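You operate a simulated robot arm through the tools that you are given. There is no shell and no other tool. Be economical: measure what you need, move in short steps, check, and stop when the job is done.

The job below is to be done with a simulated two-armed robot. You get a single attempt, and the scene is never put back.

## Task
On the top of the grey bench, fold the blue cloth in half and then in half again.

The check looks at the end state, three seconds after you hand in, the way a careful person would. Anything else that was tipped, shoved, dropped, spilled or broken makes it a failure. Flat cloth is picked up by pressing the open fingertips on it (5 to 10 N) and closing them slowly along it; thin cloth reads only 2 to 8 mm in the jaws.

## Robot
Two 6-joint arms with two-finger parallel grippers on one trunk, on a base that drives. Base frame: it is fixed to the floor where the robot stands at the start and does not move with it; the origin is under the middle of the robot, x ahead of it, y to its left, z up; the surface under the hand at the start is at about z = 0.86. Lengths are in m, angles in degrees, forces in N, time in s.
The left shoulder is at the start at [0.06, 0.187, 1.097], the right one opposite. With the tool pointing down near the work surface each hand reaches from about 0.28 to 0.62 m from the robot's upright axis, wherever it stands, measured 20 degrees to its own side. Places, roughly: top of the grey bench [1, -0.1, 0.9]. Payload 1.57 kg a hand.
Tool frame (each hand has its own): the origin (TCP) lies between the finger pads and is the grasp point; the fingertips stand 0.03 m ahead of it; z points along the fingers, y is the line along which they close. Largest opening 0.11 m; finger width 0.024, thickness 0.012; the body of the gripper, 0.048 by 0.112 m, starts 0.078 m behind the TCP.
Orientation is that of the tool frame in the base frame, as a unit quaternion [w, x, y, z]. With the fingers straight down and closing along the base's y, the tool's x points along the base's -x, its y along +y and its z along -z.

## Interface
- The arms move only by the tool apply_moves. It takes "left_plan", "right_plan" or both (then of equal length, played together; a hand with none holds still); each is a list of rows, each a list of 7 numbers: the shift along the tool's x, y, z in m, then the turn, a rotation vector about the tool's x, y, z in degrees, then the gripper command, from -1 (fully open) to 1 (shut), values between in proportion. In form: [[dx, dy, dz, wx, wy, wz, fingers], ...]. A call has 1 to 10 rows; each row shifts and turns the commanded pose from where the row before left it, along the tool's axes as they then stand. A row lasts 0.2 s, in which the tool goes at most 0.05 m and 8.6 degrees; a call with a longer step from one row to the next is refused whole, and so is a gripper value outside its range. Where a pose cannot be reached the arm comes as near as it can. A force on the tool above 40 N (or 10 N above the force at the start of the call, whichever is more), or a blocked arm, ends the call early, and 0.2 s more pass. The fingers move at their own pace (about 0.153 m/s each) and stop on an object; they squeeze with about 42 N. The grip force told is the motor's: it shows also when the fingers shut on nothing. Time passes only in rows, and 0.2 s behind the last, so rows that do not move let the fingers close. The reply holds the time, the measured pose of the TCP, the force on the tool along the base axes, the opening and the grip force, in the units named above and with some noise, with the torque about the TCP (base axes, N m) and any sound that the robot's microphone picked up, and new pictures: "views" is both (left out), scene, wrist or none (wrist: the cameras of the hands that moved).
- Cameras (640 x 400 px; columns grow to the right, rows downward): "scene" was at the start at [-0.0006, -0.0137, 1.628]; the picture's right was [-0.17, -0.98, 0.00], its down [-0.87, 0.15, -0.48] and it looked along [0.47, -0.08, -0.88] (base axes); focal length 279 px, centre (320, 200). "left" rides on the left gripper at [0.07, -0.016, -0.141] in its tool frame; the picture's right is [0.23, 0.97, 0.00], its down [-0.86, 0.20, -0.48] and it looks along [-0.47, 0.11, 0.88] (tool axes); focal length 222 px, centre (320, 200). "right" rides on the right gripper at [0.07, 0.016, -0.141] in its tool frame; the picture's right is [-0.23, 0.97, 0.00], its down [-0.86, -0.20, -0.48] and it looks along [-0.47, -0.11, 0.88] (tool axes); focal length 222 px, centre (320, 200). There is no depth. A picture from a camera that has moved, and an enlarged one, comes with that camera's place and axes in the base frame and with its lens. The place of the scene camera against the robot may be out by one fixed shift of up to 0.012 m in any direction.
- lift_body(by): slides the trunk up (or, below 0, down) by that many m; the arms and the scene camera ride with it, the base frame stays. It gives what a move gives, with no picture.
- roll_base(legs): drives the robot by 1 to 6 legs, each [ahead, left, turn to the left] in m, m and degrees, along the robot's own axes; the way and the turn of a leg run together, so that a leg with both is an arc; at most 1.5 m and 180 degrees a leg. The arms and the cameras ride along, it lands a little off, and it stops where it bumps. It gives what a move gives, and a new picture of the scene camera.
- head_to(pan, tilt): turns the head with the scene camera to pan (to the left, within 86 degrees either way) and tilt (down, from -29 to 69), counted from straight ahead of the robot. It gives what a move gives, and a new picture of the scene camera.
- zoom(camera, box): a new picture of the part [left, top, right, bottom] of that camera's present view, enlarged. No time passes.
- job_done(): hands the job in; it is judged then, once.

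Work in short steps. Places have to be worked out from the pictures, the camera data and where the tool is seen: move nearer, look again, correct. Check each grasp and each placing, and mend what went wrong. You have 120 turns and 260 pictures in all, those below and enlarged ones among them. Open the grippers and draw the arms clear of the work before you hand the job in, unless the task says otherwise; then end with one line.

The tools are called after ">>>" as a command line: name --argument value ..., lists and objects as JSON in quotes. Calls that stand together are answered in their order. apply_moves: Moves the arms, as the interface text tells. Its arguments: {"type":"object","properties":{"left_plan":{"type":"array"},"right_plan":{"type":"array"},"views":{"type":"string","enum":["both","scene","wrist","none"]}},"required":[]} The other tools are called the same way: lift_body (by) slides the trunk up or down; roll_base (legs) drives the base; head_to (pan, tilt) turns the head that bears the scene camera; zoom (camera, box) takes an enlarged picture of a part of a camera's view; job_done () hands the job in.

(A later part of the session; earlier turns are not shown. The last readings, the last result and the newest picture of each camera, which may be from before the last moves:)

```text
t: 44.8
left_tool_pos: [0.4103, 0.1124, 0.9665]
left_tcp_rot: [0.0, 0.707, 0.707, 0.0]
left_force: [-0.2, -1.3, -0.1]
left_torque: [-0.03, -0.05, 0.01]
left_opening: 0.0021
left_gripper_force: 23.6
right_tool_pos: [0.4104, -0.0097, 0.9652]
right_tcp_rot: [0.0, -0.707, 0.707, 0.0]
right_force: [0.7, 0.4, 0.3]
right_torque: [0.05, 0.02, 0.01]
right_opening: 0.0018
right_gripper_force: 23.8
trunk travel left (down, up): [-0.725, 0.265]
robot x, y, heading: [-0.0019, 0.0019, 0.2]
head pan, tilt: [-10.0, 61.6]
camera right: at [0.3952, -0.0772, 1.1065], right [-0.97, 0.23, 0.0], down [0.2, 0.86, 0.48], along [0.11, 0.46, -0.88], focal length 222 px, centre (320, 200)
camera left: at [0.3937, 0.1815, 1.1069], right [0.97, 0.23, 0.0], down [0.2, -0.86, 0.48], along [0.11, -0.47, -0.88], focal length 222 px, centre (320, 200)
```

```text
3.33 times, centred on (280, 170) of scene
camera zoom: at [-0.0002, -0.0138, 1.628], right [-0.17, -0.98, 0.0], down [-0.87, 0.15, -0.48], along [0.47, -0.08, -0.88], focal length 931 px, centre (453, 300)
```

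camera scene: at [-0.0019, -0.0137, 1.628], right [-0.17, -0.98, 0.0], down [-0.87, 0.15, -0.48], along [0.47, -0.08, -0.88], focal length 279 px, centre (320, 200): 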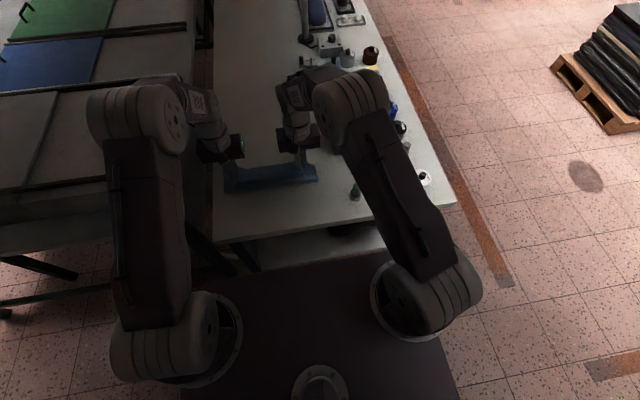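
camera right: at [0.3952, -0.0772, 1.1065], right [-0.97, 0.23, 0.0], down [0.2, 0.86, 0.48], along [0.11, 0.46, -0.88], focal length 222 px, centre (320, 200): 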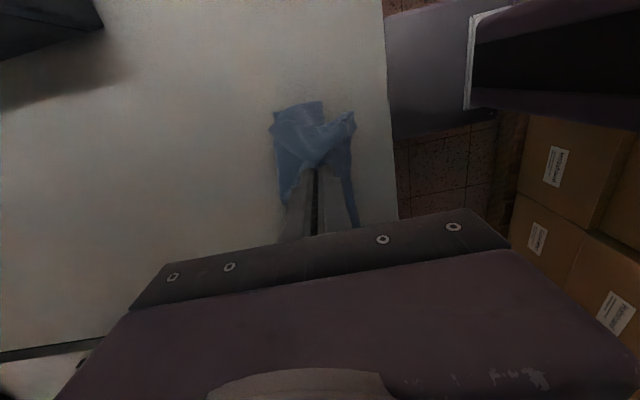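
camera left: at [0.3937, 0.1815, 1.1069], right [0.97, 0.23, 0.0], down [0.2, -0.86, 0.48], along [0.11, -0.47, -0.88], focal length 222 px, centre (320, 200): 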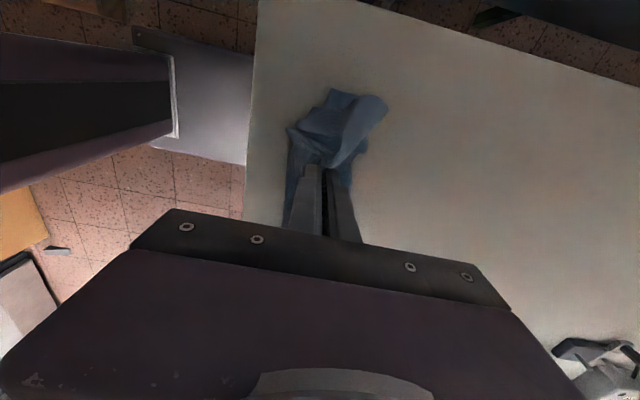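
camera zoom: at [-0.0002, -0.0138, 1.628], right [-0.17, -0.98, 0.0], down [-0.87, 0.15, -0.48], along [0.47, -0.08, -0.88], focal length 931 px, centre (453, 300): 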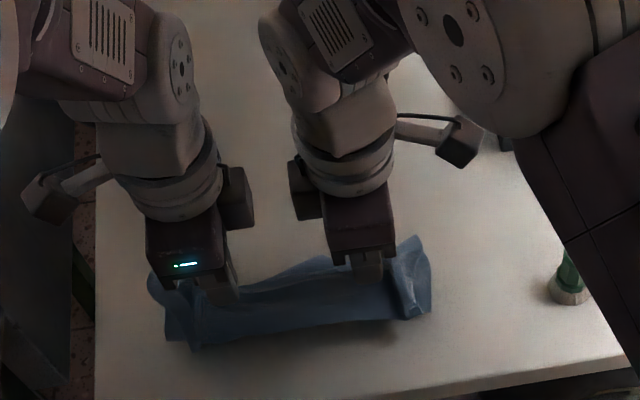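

The long leg seems less extended than hoped. I'll lower with a slight forward motion so the near flap lands on my side, release, back off and look.

>>> apply_moves --left_plan '[[0, 0.008, 0.018, 0, 0, 0, 1], [0, 0.01, 0.018, 0, 0, 0, 1], [0, 0.01, 0.018, 0, 0, 0, 1], [0, 0.004, 0.014, 0, 0, 0, 1], [0, 0, 0, 0, 0, 0, 0.7], [0, 0, 0, 0, 0, 0, 0.4], [0, 0, -0.03, 0, 0, 0, 0.2], [0, 0, -0.045, 0, 0, 0, 0.2], [0.04, 0, -0.02, 0, 0, 0, 0.2], [0.045, 0, 0, 0, 0, 0, 0.2]]' --right_plan '[[0, -0.008, 0.018, 0, 0, 0, 1], [0, -0.01, 0.018, 0, 0, 0, 1], [0, -0.01, 0.018, 0, 0, 0, 1], [0, -0.004, 0.014, 0, 0, 0, 1], [0, 0, 0, 0, 0, 0, 0.7], [0, 0, 0, 0, 0, 0, 0.4], [0, 0, -0.03, 0, 0, 0, 0.2], [0, 0, -0.045, 0, 0, 0, 0.2], [0.04, 0, -0.02, 0, 0, 0, 0.2], [0.045, 0, 0, 0, 0, 0, 0.2]]' --views "wrist"

>>> zoom --camera "scene" --box '[210, 140, 340, 230]'

```text
t: 47.0
left_tool_pos: [0.4418, 0.1963, 0.9951]
left_tcp_rot: [0.0, 0.707, 0.707, 0.0]
left_force: [-0.5, 0.1, 0.3]
left_torque: [-0.04, -0.02, -0.01]
left_opening: 0.044
left_gripper_force: 0.0
right_tool_pos: [0.4421, -0.0974, 0.9916]
right_tcp_rot: [0.001, 0.707, -0.707, 0.001]
right_force: [-0.4, 0.1, -0.7]
right_torque: [0.0, 0.0, 0.0]
right_opening: 0.0441
right_gripper_force: 0.1
trunk travel left (down, up): [-0.725, 0.265]
robot x, y, heading: [0.0008, 0.0027, 0.0]
head pan, tilt: [-10.0, 61.6]
camera right: at [0.4275, -0.1654, 1.1343], right [-0.97, 0.23, 0.0], down [0.2, 0.86, 0.48], along [0.11, 0.46, -0.88], focal length 222 px, centre (320, 200)
camera left: at [0.4259, 0.266, 1.1351], right [0.97, 0.23, 0.0], down [0.2, -0.86, 0.48], along [0.11, -0.47, -0.88], focal length 222 px, centre (320, 200)
```

right: 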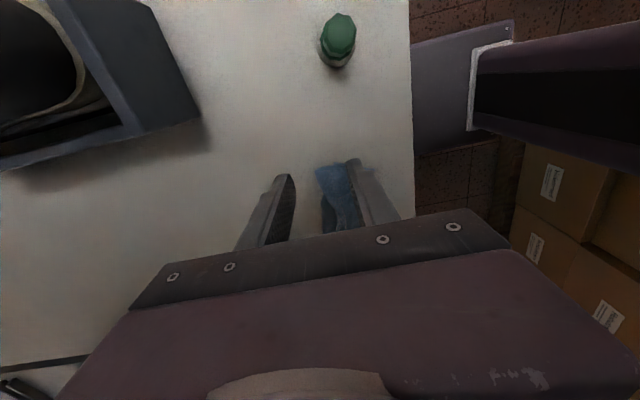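
left: 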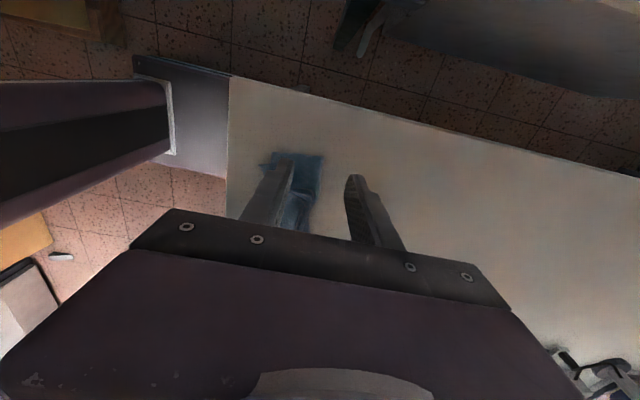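

```text
4.44 times, centred on (275, 185) of scene
camera zoom: at [-0.0002, -0.0137, 1.6279], right [-0.17, -0.98, 0.0], down [-0.87, 0.15, -0.48], along [0.47, -0.08, -0.88], focal length 1242 px, centre (520, 267)
```

zoom: 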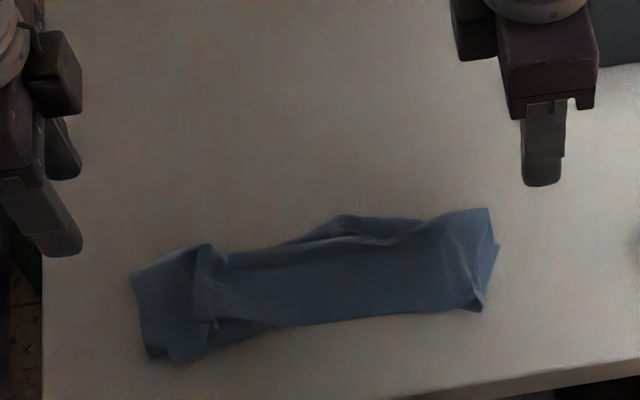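

It's still a narrow strip at x≈0.39–0.47. I'll zoom in to understand the layers.

>>> zoom --camera "scene" --box '[232, 175, 284, 217]'

>>> zoom --camera "scene" --box '[268, 175, 316, 210]'

```text
9.52 times, centred on (258, 196) of scene
camera zoom: at [-0.0002, -0.0137, 1.6279], right [-0.17, -0.98, 0.0], down [-0.87, 0.15, -0.48], along [0.47, -0.08, -0.88], focal length 2661 px, centre (910, 238)
```

zoom: 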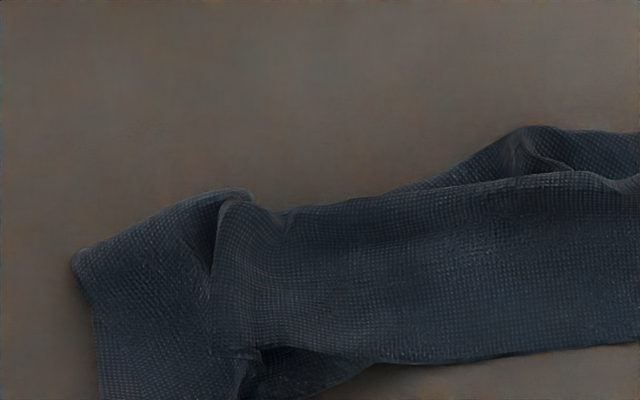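

```text
11.43 times, centred on (292, 192) of scene
camera zoom: at [-0.0002, -0.0137, 1.6279], right [-0.17, -0.98, 0.0], down [-0.87, 0.15, -0.48], along [0.47, -0.08, -0.88], focal length 3193 px, centre (640, 286)
```

zoom: 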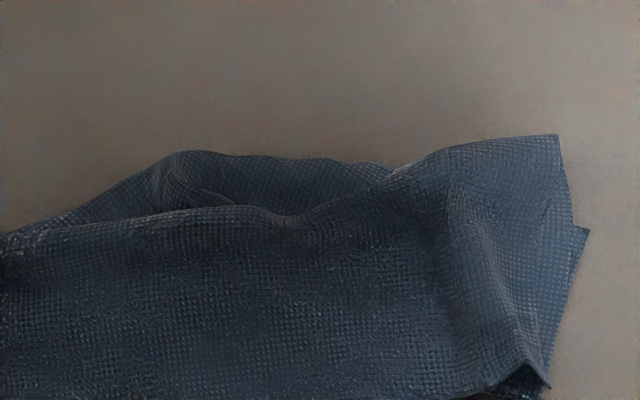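

The near strip now looks like the flap lying on my side, with its free edge at x≈0.39. I'll pinch that edge with both hands closing along x, then lift high so the whole cloth hangs flat from one edge.

>>> apply_moves --left_plan '[[-0.0337, -0.014, 0.03, 0, 0, 0, 0.2], [-0.0337, -0.014, 0.03, 0, 0, 0, 0.2], [-0.0337, -0.014, 0.03, 0, 0, 0, 0.2], [0, 0, 0.009, 0, 0, 0, 0.2], [0, 0, 0.002, 0, 0, 0, 0.2], [0, 0, 0, 0, 0, 0, 0.2]]' --right_plan '[[-0.0273, 0.0147, 0.029, 0, 0, 0, 0.2], [-0.0273, 0.0147, 0.029, 0, 0, 0, 0.2], [-0.0273, 0.0147, 0.029, 0, 0, 0, 0.2], [0, 0, 0.009, 0, 0, 0, 0.2], [0, 0, 0.002, 0, 0, 0, 0.2], [0, 0, 0, 0, 0, 0, 0.2]]' --views "wrist"

>>> zoom --camera "scene" --box '[210, 140, 340, 230]'

```text
t: 48.4
left_tool_pos: [0.4002, 0.0946, 0.8919]
left_tcp_rot: [0.001, 0.707, 0.707, 0.001]
left_force: [-0.7, -0.2, 10.0]
left_torque: [-0.01, -0.25, 0.0]
left_opening: 0.0432
left_gripper_force: 0.0
right_tool_pos: [0.3984, -0.0144, 0.8948]
right_tcp_rot: [0.0, -0.706, 0.708, -0.001]
right_force: [0.3, 0.3, 0.2]
right_torque: [0.04, 0.01, 0.03]
right_opening: 0.044
right_gripper_force: 0.0
trunk travel left (down, up): [-0.725, 0.265]
robot x, y, heading: [0.0018, 0.0007, -0.2]
head pan, tilt: [-10.0, 61.6]
camera right: at [0.3826, -0.0824, 1.0367], right [-0.97, 0.23, 0.0], down [0.2, 0.86, 0.48], along [0.11, 0.46, -0.88], focal length 222 px, centre (320, 200)
camera left: at [0.384, 0.1646, 1.033], right [0.97, 0.23, 0.0], down [0.2, -0.86, 0.48], along [0.11, -0.47, -0.88], focal length 222 px, centre (320, 200)
```

right: 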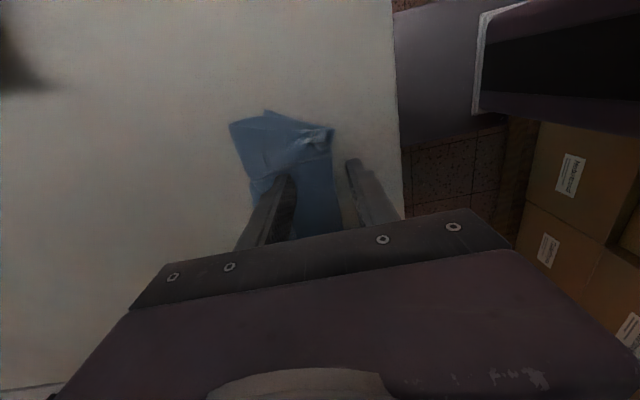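
left: 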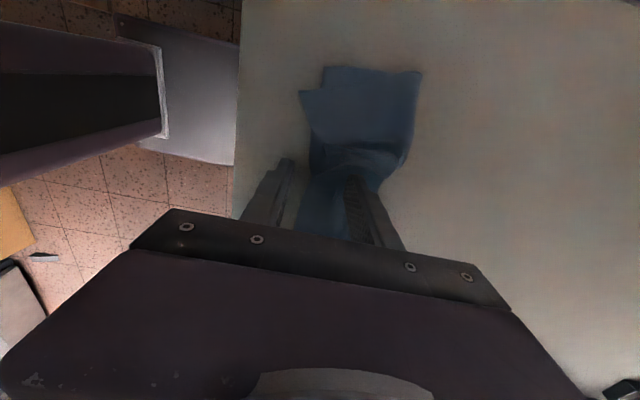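

```text
4.44 times, centred on (275, 185) of scene
camera zoom: at [-0.0018, -0.0139, 1.6281], right [-0.17, -0.98, 0.0], down [-0.87, 0.15, -0.48], along [0.47, -0.08, -0.88], focal length 1242 px, centre (520, 267)
```

zoom: 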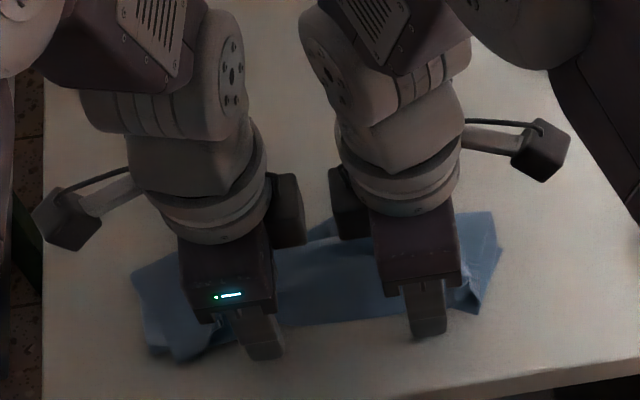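

The left is in contact at 10 N on the cloth side. I'll bring the right down to match.

>>> apply_moves --right_plan '[[0, 0, 0.001, 0, 0, 0, 0.2], [0, 0, 0.001, 0, 0, 0, 0.2], [0, 0, 0, 0, 0, 0, 0.2]]' --views "none"

```text
t: 49.2
left_tool_pos: [0.3997, 0.0956, 0.8926]
left_tcp_rot: [0.001, 0.707, 0.707, 0.001]
left_force: [-0.9, -1.0, 10.7]
left_torque: [-0.01, -0.28, -0.03]
left_opening: 0.044
left_gripper_force: 0.0
right_tool_pos: [0.3977, -0.0133, 0.893]
right_tcp_rot: [0.0, 0.707, -0.707, 0.001]
right_force: [0.4, -0.6, 0.7]
right_torque: [-0.05, -0.01, 0.06]
right_opening: 0.044
right_gripper_force: 0.2
trunk travel left (down, up): [-0.725, 0.265]
robot x, y, heading: [0.0001, 0.0032, -0.3]
head pan, tilt: [-10.0, 61.6]
```

>>> apply_moves --right_plan '[[0, 0, 0.0007, 0, 0, 0, 0.2], [0, 0, 0.0006, 0, 0, 0, 0.2], [0, 0, 0, 0, 0, 0, 0.2]]' --views "none"

```text
t: 50.0
left_tool_pos: [0.3986, 0.0954, 0.8931]
left_tcp_rot: [0.0, 0.707, 0.707, 0.001]
left_force: [0.7, 0.2, 4.0]
left_torque: [-0.04, -0.14, 0.0]
left_opening: 0.0448
left_gripper_force: 0.6
right_tool_pos: [0.398, -0.0131, 0.8919]
right_tcp_rot: [0.0, -0.707, 0.707, -0.001]
right_force: [-0.8, -1.9, 14.7]
right_torque: [0.03, -0.36, -0.05]
right_opening: 0.0433
right_gripper_force: 0.0
trunk travel left (down, up): [-0.725, 0.265]
robot x, y, heading: [-0.0, -0.001, -0.1]
head pan, tilt: [-10.0, 61.6]
```

Both press mostly with the far finger, which is on the cloth. I'll ease the right slightly, press the left slightly more, and close slowly.

>>> apply_moves --left_plan '[[0, 0, 0.0002, 0, 0, 0, 0.2], [0, 0, 0, 0, 0, 0, 0.3], [0, 0, 0, 0, 0, 0, 0.4], [0, 0, 0, 0, 0, 0, 0.5], [0, 0, 0, 0, 0, 0, 0.6], [0, 0, 0, 0, 0, 0, 0.7], [0, 0, 0, 0, 0, 0, 0.8], [0, 0, 0, 0, 0, 0, 0.9], [0, 0, 0, 0, 0, 0, 1], [0, 0, 0, 0, 0, 0, 1]]' --right_plan '[[0, 0, -0.0003, 0, 0, 0, 0.2], [0, 0, 0, 0, 0, 0, 0.3], [0, 0, 0, 0, 0, 0, 0.4], [0, 0, 0, 0, 0, 0, 0.5], [0, 0, 0, 0, 0, 0, 0.6], [0, 0, 0, 0, 0, 0, 0.7], [0, 0, 0, 0, 0, 0, 0.8], [0, 0, 0, 0, 0, 0, 0.9], [0, 0, 0, 0, 0, 0, 1], [0, 0, 0, 0, 0, 0, 1]]' --views "wrist"

```text
t: 52.2
left_tool_pos: [0.4002, 0.0949, 0.8926]
left_tcp_rot: [0.001, 0.707, 0.707, 0.001]
left_force: [-0.3, -0.8, 6.3]
left_torque: [-0.08, 0.03, 0.01]
left_opening: 0.0023
left_gripper_force: 24.1
right_tool_pos: [0.3975, -0.0125, 0.8918]
right_tcp_rot: [0.0, -0.707, 0.707, -0.003]
right_force: [3.6, 1.8, 18.4]
right_torque: [0.14, -0.23, 0.0]
right_opening: 0.0021
right_gripper_force: 23.6
trunk travel left (down, up): [-0.725, 0.265]
robot x, y, heading: [0.0013, 0.0003, -0.1]
head pan, tilt: [-10.0, 61.6]
camera right: at [0.3822, -0.0817, 1.0338], right [-0.97, 0.23, 0.0], down [0.2, 0.86, 0.48], along [0.11, 0.47, -0.88], focal length 222 px, centre (320, 200)
camera left: at [0.3832, 0.1644, 1.0332], right [0.97, 0.23, 0.0], down [0.2, -0.86, 0.48], along [0.11, -0.47, -0.88], focal length 222 px, centre (320, 200)
```

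right: 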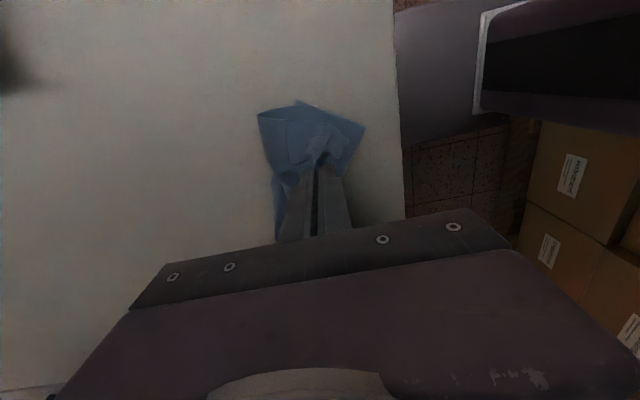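
left: 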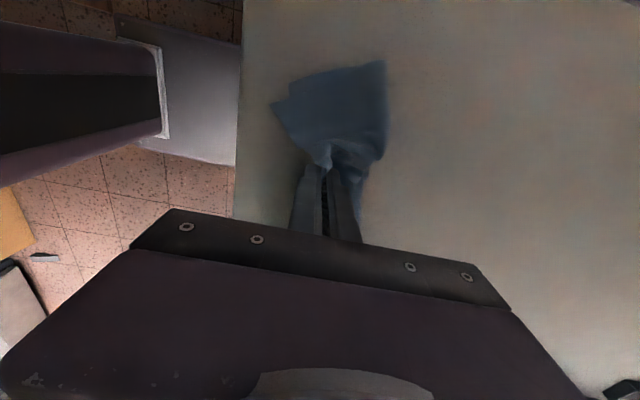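

Both read about 2 mm. I'll lift about 0.26 m and check whether the cloth hangs as a single sheet.

>>> apply_moves --left_plan '[[0, 0, -0.02, 0, 0, 0, 1], [0, 0.005, -0.04, 0, 0, 0, 1], [0, 0.005, -0.04, 0, 0, 0, 1], [0, 0.005, -0.04, 0, 0, 0, 1], [0, 0.005, -0.04, 0, 0, 0, 1], [0, 0.005, -0.04, 0, 0, 0, 1], [0, 0.005, -0.04, 0, 0, 0, 1], [0, 0, 0, 0, 0, 0, 1], [0, 0, 0, 0, 0, 0, 1]]' --right_plan '[[0, 0, -0.02, 0, 0, 0, 1], [0, -0.005, -0.04, 0, 0, 0, 1], [0, -0.005, -0.04, 0, 0, 0, 1], [0, -0.005, -0.04, 0, 0, 0, 1], [0, -0.005, -0.04, 0, 0, 0, 1], [0, -0.005, -0.04, 0, 0, 0, 1], [0, -0.005, -0.04, 0, 0, 0, 1], [0, 0, 0, 0, 0, 0, 1], [0, 0, 0, 0, 0, 0, 1]]' --views "wrist"

>>> zoom --camera "scene" --box '[190, 90, 370, 230]'

```text
t: 54.2
left_tool_pos: [0.4293, 0.0934, 1.1534]
left_tcp_rot: [0.0, 0.707, 0.707, 0.0]
left_force: [-0.5, 0.4, 0.4]
left_torque: [-0.01, 0.02, -0.03]
left_opening: 0.0021
left_gripper_force: 23.7
right_tool_pos: [0.4306, -0.0109, 1.1528]
right_tcp_rot: [0.001, 0.707, -0.707, 0.001]
right_force: [-0.1, 0.4, 0.5]
right_torque: [0.04, 0.0, 0.02]
right_opening: 0.002
right_gripper_force: 23.3
trunk travel left (down, up): [-0.725, 0.265]
robot x, y, heading: [0.0017, -0.0001, 0.0]
head pan, tilt: [-10.0, 61.6]
camera right: at [0.4148, -0.0797, 1.2933], right [-0.97, 0.23, 0.0], down [0.2, 0.86, 0.48], along [0.11, 0.46, -0.88], focal length 222 px, centre (320, 200)
camera left: at [0.414, 0.1639, 1.2945], right [0.97, 0.23, 0.0], down [0.2, -0.86, 0.48], along [0.11, -0.47, -0.88], focal length 222 px, centre (320, 200)
```

right: 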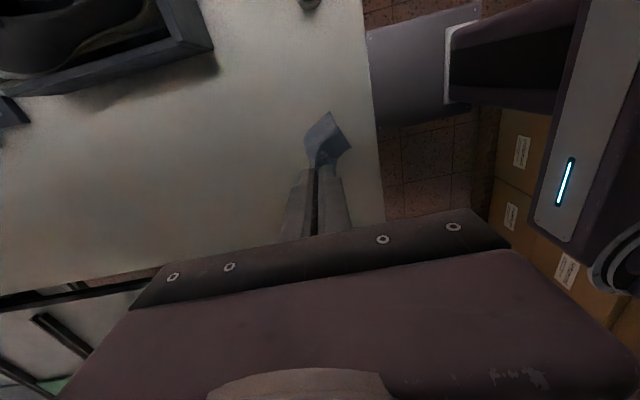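
left: 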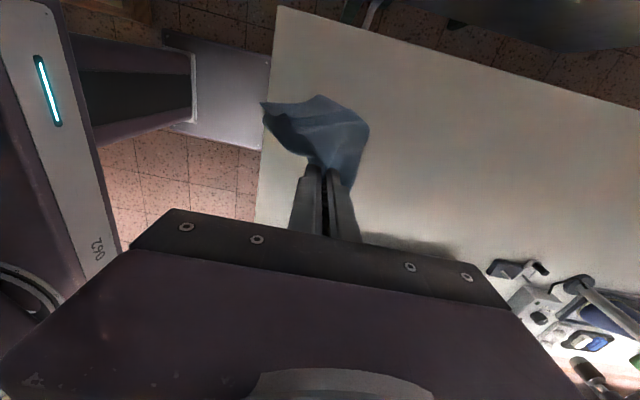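

```text
2.86 times, centred on (280, 160) of scene
camera zoom: at [-0.0005, -0.0137, 1.628], right [-0.17, -0.98, 0.0], down [-0.87, 0.15, -0.48], along [0.47, -0.08, -0.88], focal length 798 px, centre (434, 314)
```

zoom: 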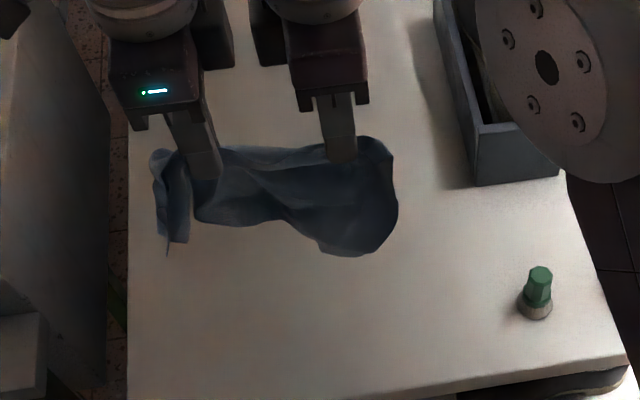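

The hanging cloth still has a diagonal fold between the hands. I'll let go with the left so it hangs from the right hand alone and unfolds, moving the left aside to look.

>>> apply_moves --left_plan '[[0, 0, 0, 0, 0, 0, 0.5], [0, 0, -0.02, 0, 0, 0, 0], [0.03, 0, -0.03, 0, 0, 0, 0], [0.045, 0, 0, 0, 0, 0, 0], [0.045, 0, 0, 0, 0, 0, 0], [0.03, 0, 0, 0, -8, 0, 0], [0, 0, 0, 0, -8, 0, 0], [0, 0, 0, 0, -8, 0, 0], [0, 0, 0, 0, -8, 0, 0], [0, 0, 0, 0, 0, 0, 0]]' --views "both"

>>> zoom --camera "scene" --box '[190, 90, 370, 230]'

```text
t: 56.4
left_tool_pos: [0.4309, 0.2438, 1.203]
left_tcp_rot: [0.195, 0.68, 0.679, -0.196]
left_force: [-0.5, -0.5, -0.5]
left_torque: [0.0, 0.0, 0.02]
left_opening: 0.055
left_gripper_force: 0.2
right_tool_pos: [0.4297, -0.0125, 1.1516]
right_tcp_rot: [0.0, -0.707, 0.707, -0.001]
right_force: [-0.6, 0.1, 0.5]
right_torque: [0.02, -0.03, -0.01]
right_opening: 0.0022
right_gripper_force: 23.8
trunk travel left (down, up): [-0.725, 0.265]
robot x, y, heading: [-0.003, -0.004, -0.2]
head pan, tilt: [-10.0, 61.6]
camera scene: at [-0.0009, -0.0146, 1.628], right [-0.17, -0.98, 0.0], down [-0.87, 0.15, -0.48], along [0.47, -0.08, -0.88], focal length 279 px, centre (320, 200)
camera left: at [0.4148, 0.3771, 1.2857], right [0.97, 0.19, -0.12], down [0.2, -0.47, 0.86], along [0.11, -0.86, -0.5], focal length 222 px, centre (320, 200)
```

scene: 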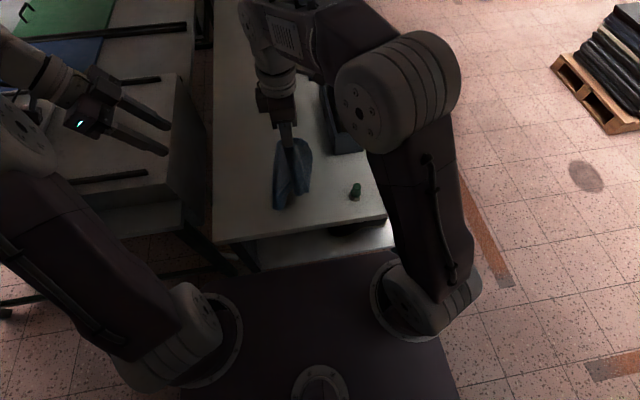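
left: 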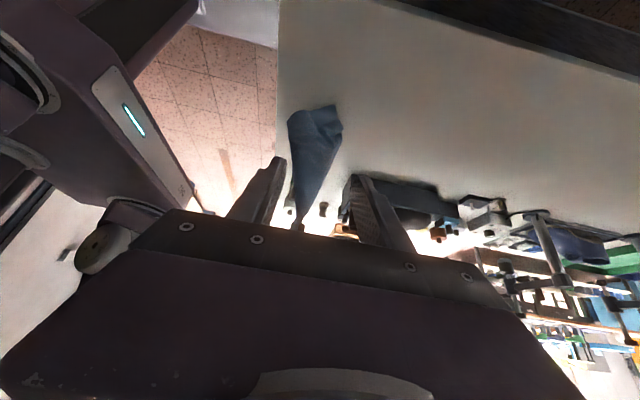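

```text
2.86 times, centred on (280, 160) of scene
camera zoom: at [-0.0009, -0.0146, 1.628], right [-0.17, -0.98, 0.0], down [-0.87, 0.15, -0.48], along [0.47, -0.08, -0.88], focal length 798 px, centre (434, 314)
```

zoom: 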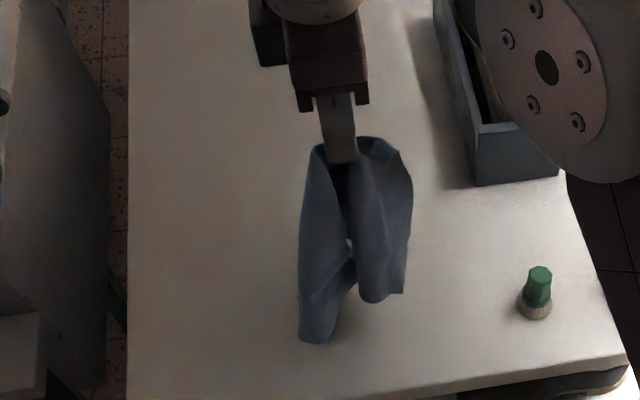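

The cloth hangs about 0.26 m from a single point with two lobes. I'll lay it out by touching its lower end far away on the bench and lowering while drawing back toward the robot. The left stays aside.

>>> apply_moves --right_plan '[[-0.02, -0.03, -0.02, 0, 0, 0, 1], [-0.02, -0.035, -0.01, 0, 0, 0, 1], [-0.02, -0.035, 0, 0, 0, 0, 1], [0, -0.01, 0, 0, 0, 0, 1], [0, 0, 0.02, 0, 0, 0, 1], [0, 0.018, 0.03, 0, 0, 0, 1], [0, 0.02, 0.03, 0, 0, 0, 1], [0, 0.025, 0.03, 0, 0, 0, 1], [0, 0.025, 0.03, 0, 0, 0, 1], [0, 0, 0, 0, 0, 0, 1]]' --views "both"

>>> zoom --camera "scene" --box '[190, 90, 370, 230]'

```text
t: 58.6
left_tool_pos: [0.4315, 0.2446, 1.203]
left_tcp_rot: [0.195, 0.68, 0.68, -0.195]
left_force: [-0.8, 0.5, 0.2]
left_torque: [0.04, 0.04, 0.0]
left_opening: 0.055
left_gripper_force: 0.1
right_tool_pos: [0.4145, 0.032, 1.031]
right_tcp_rot: [0.0, 0.708, -0.707, 0.0]
right_force: [0.2, -1.0, 1.2]
right_torque: [0.0, 0.03, 0.01]
right_opening: 0.0022
right_gripper_force: 23.5
right hand out of reach, approached as far as the arm can: row 3, 4
trunk travel left (down, up): [-0.725, 0.265]
robot x, y, heading: [0.0041, 0.0008, -0.2]
head pan, tilt: [-10.0, 61.6]
camera scene: at [-0.0003, -0.0137, 1.628], right [-0.17, -0.98, 0.0], down [-0.87, 0.15, -0.48], along [0.47, -0.08, -0.88], focal length 279 px, centre (320, 200)
camera right: at [0.4001, -0.0369, 1.1739], right [-0.97, 0.23, 0.0], down [0.2, 0.86, 0.48], along [0.11, 0.46, -0.88], focal length 222 px, centre (320, 200)
```

scene: 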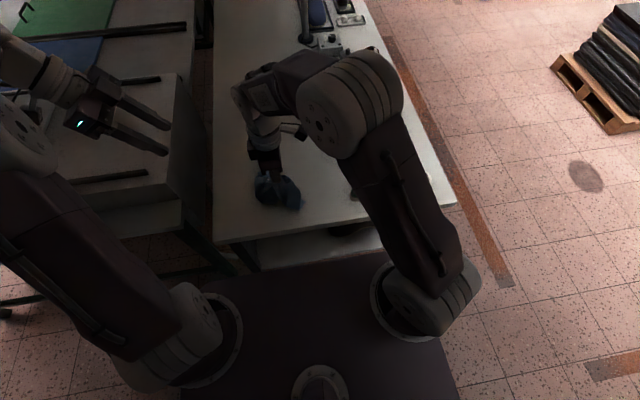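
right: 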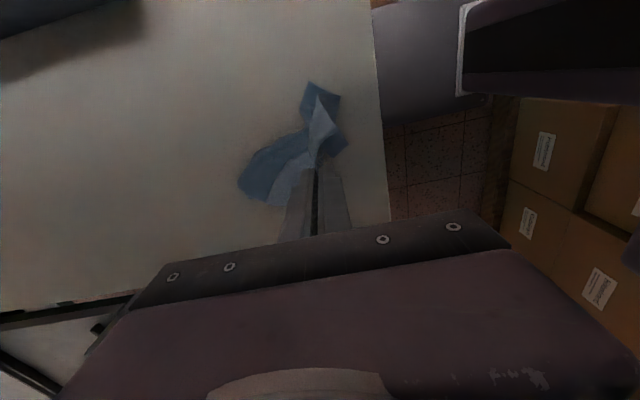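

```text
2.86 times, centred on (280, 160) of scene
camera zoom: at [-0.0003, -0.0137, 1.628], right [-0.17, -0.98, 0.0], down [-0.87, 0.15, -0.48], along [0.47, -0.08, -0.88], focal length 798 px, centre (434, 314)
```

zoom: 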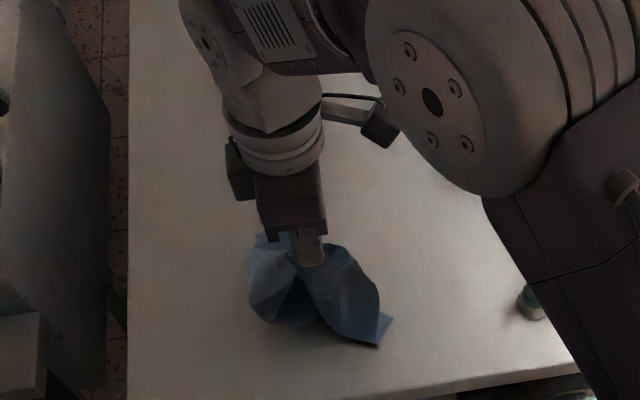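

The far reach was cut short because the hand was too high. I'll lift a bit less this time, go out to x≈0.53, then lower while drawing back.

>>> apply_moves --right_plan '[[0, -0.02, -0.04, 0, 0, 0, 1], [0, -0.03, -0.035, 0, 0, 0, 1], [0, -0.035, 0, 0, 0, 0, 1], [0, -0.03, 0, 0, 0, 0, 1], [0, 0, 0, 0, 0, 0, 1], [0, 0.018, 0.025, 0, 0, 0, 1], [0, 0.025, 0.03, 0, 0, 0, 1], [0, 0.03, 0.03, 0, 0, 0, 1], [0, 0.03, 0.03, 0, 0, 0, 1], [0, 0.03, 0.03, 0, 0, 0, 1]]' --views "none"

>>> apply_moves --right_plan '[[0, 0.03, 0.025, 0, 0, 0, 1], [0, 0.02, 0.015, 0, 0, 0, 1], [0, 0.01, 0.005, 0, 0, 0, 1], [0, 0, 0, 0, 0, 0, 1]]' --views "both"

>>> zoom --camera "scene" --box '[190, 90, 370, 230]'

```text
t: 60.8
left_tool_pos: [0.4317, 0.2449, 1.202]
left_tcp_rot: [0.194, 0.68, 0.679, -0.195]
left_force: [0.0, -0.7, -0.8]
left_torque: [-0.01, 0.03, -0.01]
left_opening: 0.055
left_gripper_force: 0.0
right_tool_pos: [0.3972, 0.0338, 0.962]
right_tcp_rot: [0.001, 0.708, -0.707, 0.001]
right_force: [-0.9, 0.0, 0.3]
right_torque: [0.0, -0.02, -0.01]
right_opening: 0.0022
right_gripper_force: 24.2
trunk travel left (down, up): [-0.725, 0.265]
robot x, y, heading: [-0.0025, 0.0027, -0.0]
head pan, tilt: [-10.0, 61.6]
```

```text
t: 61.8
left_tool_pos: [0.4314, 0.2434, 1.204]
left_tcp_rot: [0.195, 0.679, 0.68, -0.194]
left_force: [-0.8, -0.1, 0.5]
left_torque: [-0.04, -0.02, 0.0]
left_opening: 0.0551
left_gripper_force: 0.1
right_tool_pos: [0.3373, 0.0336, 0.9194]
right_tcp_rot: [0.001, 0.707, -0.707, 0.001]
right_force: [0.1, -0.1, -0.3]
right_torque: [-0.02, 0.0, -0.04]
right_opening: 0.0023
right_gripper_force: 23.9
trunk travel left (down, up): [-0.725, 0.265]
robot x, y, heading: [-0.0011, 0.0011, 0.1]
head pan, tilt: [-10.0, 61.6]
camera scene: at [-0.0007, -0.0136, 1.628], right [-0.17, -0.98, 0.0], down [-0.87, 0.15, -0.48], along [0.47, -0.08, -0.88], focal length 279 px, centre (320, 200)
camera right: at [0.3212, -0.0354, 1.0608], right [-0.97, 0.23, 0.0], down [0.2, 0.86, 0.48], along [0.11, 0.46, -0.88], focal length 222 px, centre (320, 200)
```

scene: 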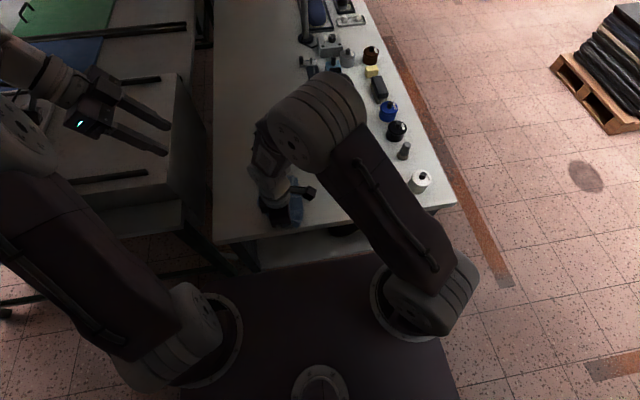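
right: 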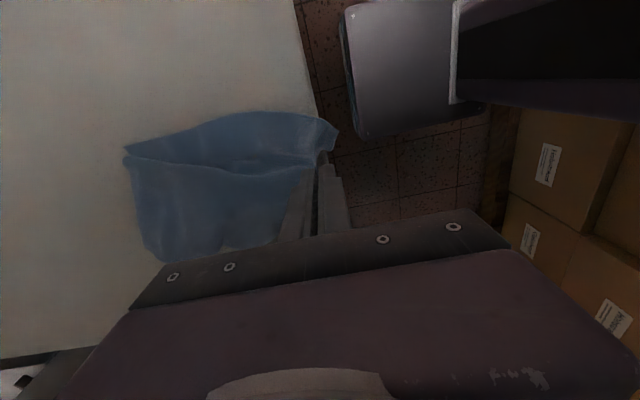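

```text
2.86 times, centred on (280, 160) of scene
camera zoom: at [-0.0007, -0.0136, 1.628], right [-0.17, -0.98, 0.0], down [-0.87, 0.15, -0.48], along [0.47, -0.08, -0.88], focal length 798 px, centre (434, 314)
```

zoom: 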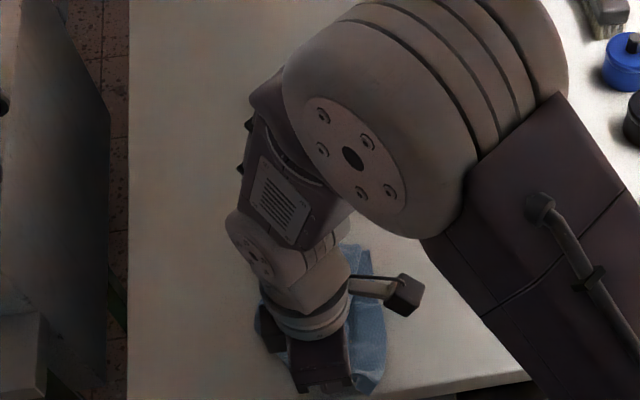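

It's much more spread out now. I'll lower, release, and withdraw up and to the right for a clear look.

>>> apply_moves --right_plan '[[0, -0.005, 0.012, 0, 0, 0, 1], [0, -0.005, 0.01, 0, 0, 0, 1], [0, 0, 0, 0, 0, 0, 0.7], [0, 0, 0, 0, 0, 0, 0.4], [0, 0, -0.04, 0, 0, 0, 0.2], [0, 0, -0.045, 0, 0, 0, 0.2], [0.04, 0, -0.025, 0, 0, 0, 0.2], [0.045, 0, -0.02, 0, 0, 0, 0.2], [0.045, 0, 0, 0, 0, 0, 0.2], [0.03, 0, 0, 0, 0, 0, 0.2]]' --views "both"

>>> zoom --camera "scene" --box '[210, 130, 340, 240]'

```text
t: 64.0
left_tool_pos: [0.4312, 0.2431, 1.2031]
left_tcp_rot: [0.195, 0.68, 0.679, -0.195]
left_force: [0.0, -0.2, 0.2]
left_torque: [0.03, -0.01, -0.01]
left_opening: 0.0549
left_gripper_force: 0.1
right_tool_pos: [0.3464, -0.1282, 1.0271]
right_tcp_rot: [0.002, 0.707, -0.707, 0.0]
right_force: [0.0, 0.0, -0.1]
right_torque: [-0.01, -0.01, -0.01]
right_opening: 0.044
right_gripper_force: 0.1
trunk travel left (down, up): [-0.725, 0.265]
robot x, y, heading: [0.0004, 0.0002, 0.1]
head pan, tilt: [-10.0, 61.6]
camera scene: at [-0.0004, -0.0148, 1.6279], right [-0.17, -0.98, 0.0], down [-0.87, 0.15, -0.48], along [0.47, -0.08, -0.88], focal length 279 px, centre (320, 200)
camera right: at [0.3314, -0.1968, 1.1691], right [-0.97, 0.23, 0.0], down [0.2, 0.86, 0.48], along [0.11, 0.47, -0.88], focal length 222 px, centre (320, 200)
```

scene: 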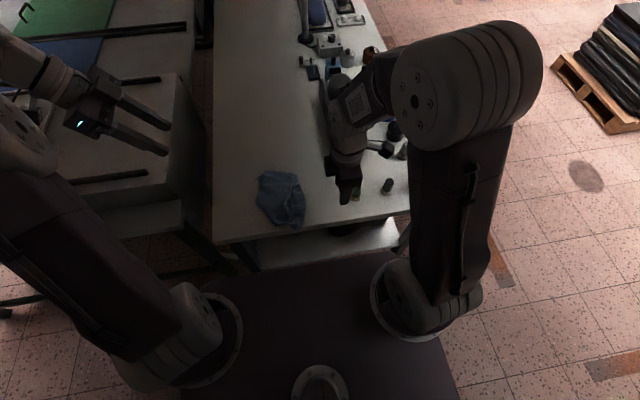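
right: 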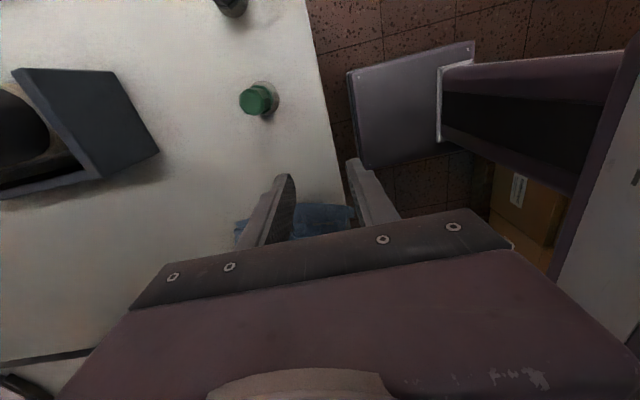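

```text
3.64 times, centred on (275, 185) of scene
camera zoom: at [-0.0004, -0.0148, 1.6279], right [-0.17, -0.98, 0.0], down [-0.87, 0.15, -0.48], along [0.47, -0.08, -0.88], focal length 1016 px, centre (484, 254)
```

zoom: 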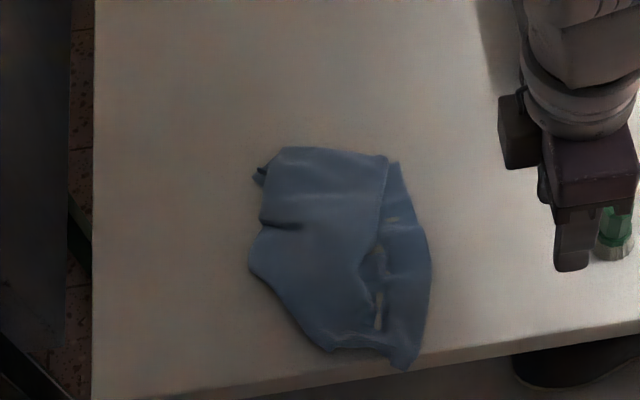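

>>> zoom --camera "scene" --box '[254, 165, 310, 235]'

```text
5.71 times, centred on (282, 200) of scene
camera zoom: at [-0.0004, -0.0148, 1.6279], right [-0.17, -0.98, 0.0], down [-0.87, 0.15, -0.48], along [0.47, -0.08, -0.88], focal length 1596 px, centre (537, 200)
```

zoom: 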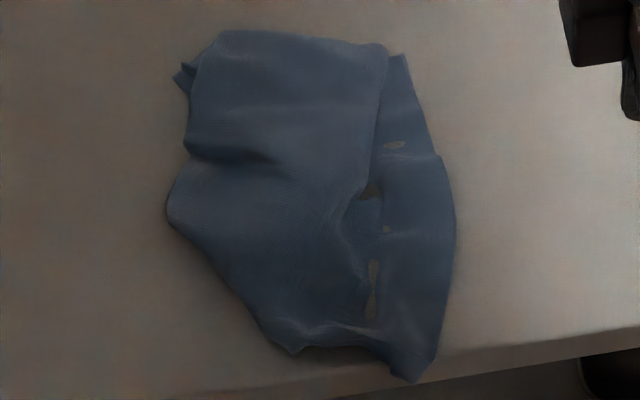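

The cloth is roughly gate-folded, with two inner edges meeting along a gap. I'll zoom further to read the edges and corners.

>>> zoom --camera "scene" --box '[266, 168, 296, 200]'

>>> zoom --camera "scene" --box '[272, 196, 298, 234]'

```text
12.50 times, centred on (281, 184) of scene
camera zoom: at [-0.0004, -0.0148, 1.6279], right [-0.17, -0.98, 0.0], down [-0.87, 0.15, -0.48], along [0.47, -0.08, -0.88], focal length 3492 px, centre (808, 400)
```

zoom: 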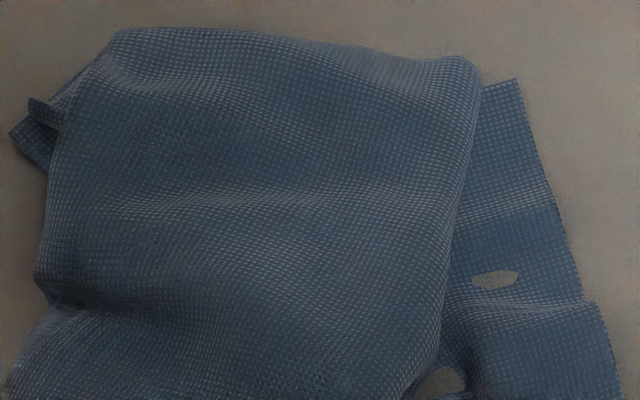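

```text
10.53 times, centred on (285, 215) of scene
camera zoom: at [-0.0004, -0.0148, 1.6279], right [-0.17, -0.98, 0.0], down [-0.87, 0.15, -0.48], along [0.47, -0.08, -0.88], focal length 2941 px, centre (688, 42)
```

zoom: 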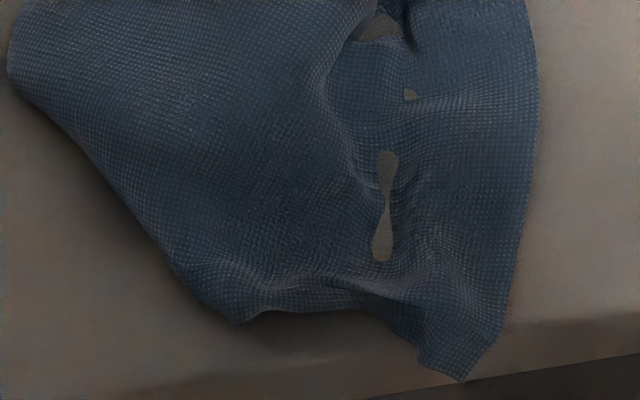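

Reading it again, the light spots are bench showing through a single bottom layer. The cloth is already nearly folded in half: fold on the left (y≈0.11), both short edges on the right. The top layer's near-right corner at about (0.347,0.025) is some 4 cm off the bottom corner at about (0.317,-0.005). I'll bring the right hand over it to nudge it into line.

>>> apply_moves --right_plan '[[-0.0395, -0.0035, 0.024, 0, 0, 0, 0.3], [-0.0395, -0.0035, 0.024, 0, 0, 0, 0.3], [-0.0395, -0.0035, 0.024, 0, 0, 0, 0.3], [-0.0395, -0.0035, 0.024, 0, 0, 0, 0.3], [0, 0, 0, 0, 0, 0, 0.3]]' --views "wrist"

>>> zoom --camera "right" --box '[160, 80, 420, 240]'

```text
t: 65.2
left_tool_pos: [0.4306, 0.2433, 1.2029]
left_tcp_rot: [0.195, 0.68, 0.68, -0.195]
left_force: [-0.3, 0.2, -0.3]
left_torque: [0.01, -0.01, 0.0]
left_opening: 0.0549
left_gripper_force: 0.1
right_tool_pos: [0.3603, 0.0311, 0.9285]
right_tcp_rot: [-0.001, -0.707, 0.707, -0.001]
right_force: [-0.5, 0.4, -0.4]
right_torque: [0.02, -0.01, -0.01]
right_opening: 0.0386
right_gripper_force: 0.0
trunk travel left (down, up): [-0.725, 0.265]
robot x, y, heading: [0.0008, -0.0006, 0.1]
head pan, tilt: [-10.0, 61.6]
camera right: at [0.3455, -0.0379, 1.0717], right [-0.97, 0.23, 0.0], down [0.2, 0.86, 0.48], along [0.11, 0.47, -0.88], focal length 222 px, centre (320, 200)
```

right: 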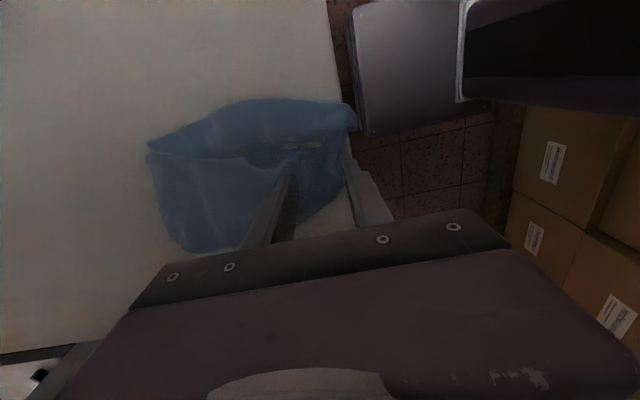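

```text
2.46 times, centred on (290, 160) of right
camera zoom: at [0.3455, -0.0379, 1.0717], right [-0.97, 0.23, 0.0], down [0.2, 0.86, 0.48], along [0.11, 0.47, -0.88], focal length 547 px, centre (394, 298)
```

zoom: 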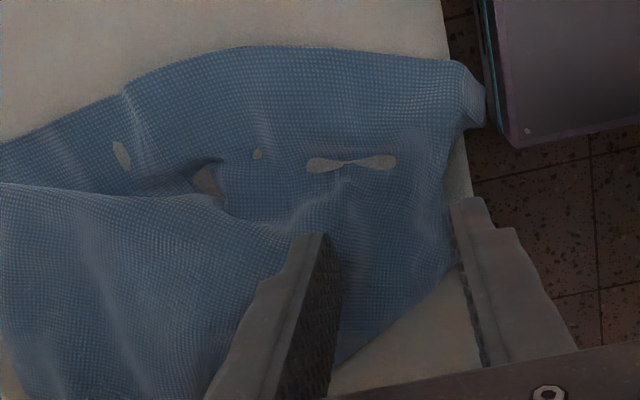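

From here the sheet is single-layered near the table edge, with a fan-shaped Z-pleat widening away from me. I can pull it open sideways: the right hand holds the right strip and the left hand pulls the top panel left. I'll move both hands into viewing positions.

>>> apply_moves --left_plan '[[0, 0, 0, 0, 8, 0, 0.2], [0, 0, 0, 0, 8, 0, 0.2], [0, 0, 0, 0, 8, 0, 0.2], [0, 0, 0, 0, 8, 0, 0.2], [-0.0225, 0.015, 0.0325, 0, 0, 0, 0.2], [-0.0225, 0.015, 0.0325, 0, 0, 0, 0.2], [-0.0225, 0.015, 0.0325, 0, 0, 0, 0.2], [-0.0225, 0.015, 0.0325, 0, 0, 0, 0.2], [0, 0, 0, 0, 0, 0, 0.2]]' --right_plan '[[0, 0, -0.03, 0, 0, 0, 0.3], [0.0203, -0.0433, 0, 0, 0, 0, 0.3], [0.0203, -0.0433, 0, 0, 0, 0, 0.3], [0.0203, -0.0433, 0, 0, 0, 0, 0.3], [0, 0, 0, 0, 0, 0, 0.3], [0, 0, 0, 0, 0, 0, 0.3], [0, 0, 0, 0, 0, 0, 0.3], [0, 0, 0, 0, 0, 0, 0.3], [0, 0, 0, 0, 0, 0, 0.3]]' --views "wrist"

>>> zoom --camera "left" --box '[160, 60, 480, 240]'

>>> zoom --camera "right" --box '[160, 60, 480, 240]'

```text
t: 67.2
left_tool_pos: [0.4896, 0.1536, 1.0705]
left_tcp_rot: [0.0, 0.707, 0.707, -0.001]
left_force: [-0.2, -0.3, 0.6]
left_torque: [-0.02, -0.02, -0.01]
left_opening: 0.0443
left_gripper_force: 0.0
right_tool_pos: [0.4896, -0.0279, 0.9602]
right_tcp_rot: [0.0, -0.707, 0.707, -0.001]
right_force: [-0.9, -0.6, -0.1]
right_torque: [0.01, 0.01, 0.02]
right_opening: 0.0386
right_gripper_force: 0.2
trunk travel left (down, up): [-0.725, 0.265]
robot x, y, heading: [0.0032, 0.0016, -0.2]
head pan, tilt: [-10.0, 61.6]
camera right: at [0.4744, -0.0961, 1.1025], right [-0.97, 0.23, 0.0], down [0.2, 0.86, 0.48], along [0.11, 0.46, -0.88], focal length 222 px, centre (320, 200)
camera left: at [0.4729, 0.2228, 1.2109], right [0.97, 0.23, 0.0], down [0.2, -0.85, 0.48], along [0.11, -0.47, -0.88], focal length 222 px, centre (320, 200)
```

right: 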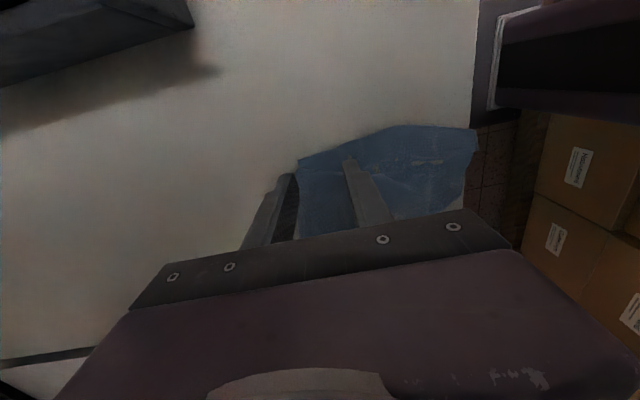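
left: 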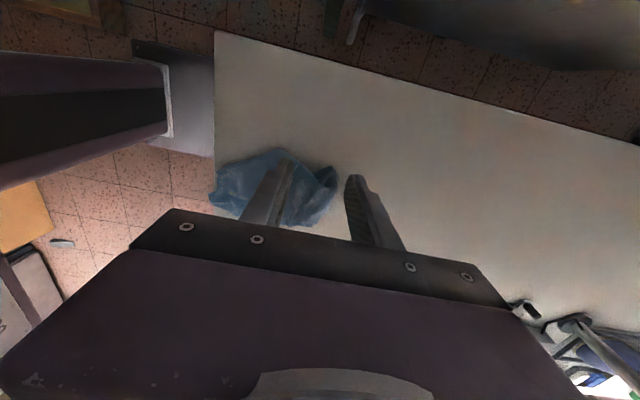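

```text
2.00 times, centred on (320, 150) of left
camera zoom: at [0.4729, 0.2228, 1.2109], right [0.97, 0.23, 0.0], down [0.2, -0.85, 0.48], along [0.11, -0.47, -0.88], focal length 444 px, centre (320, 300)
```

zoom: 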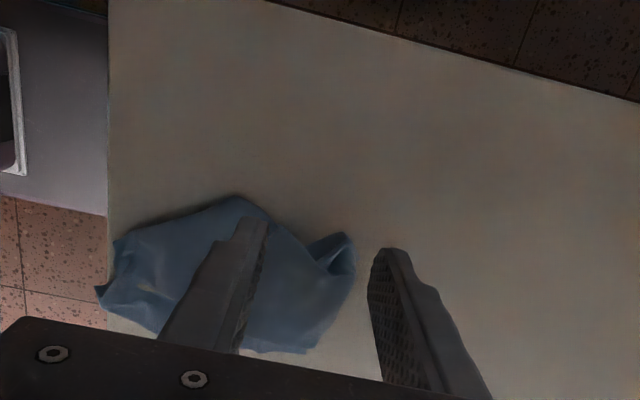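

```text
2.00 times, centred on (320, 150) of right
camera zoom: at [0.4744, -0.0961, 1.1025], right [-0.97, 0.23, 0.0], down [0.2, 0.86, 0.48], along [0.11, 0.46, -0.88], focal length 444 px, centre (320, 300)
```

zoom: 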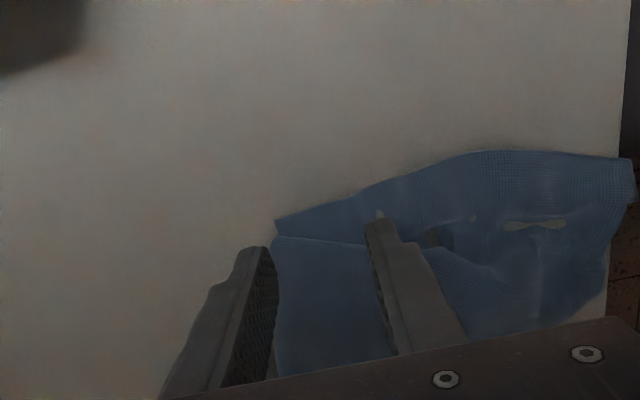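

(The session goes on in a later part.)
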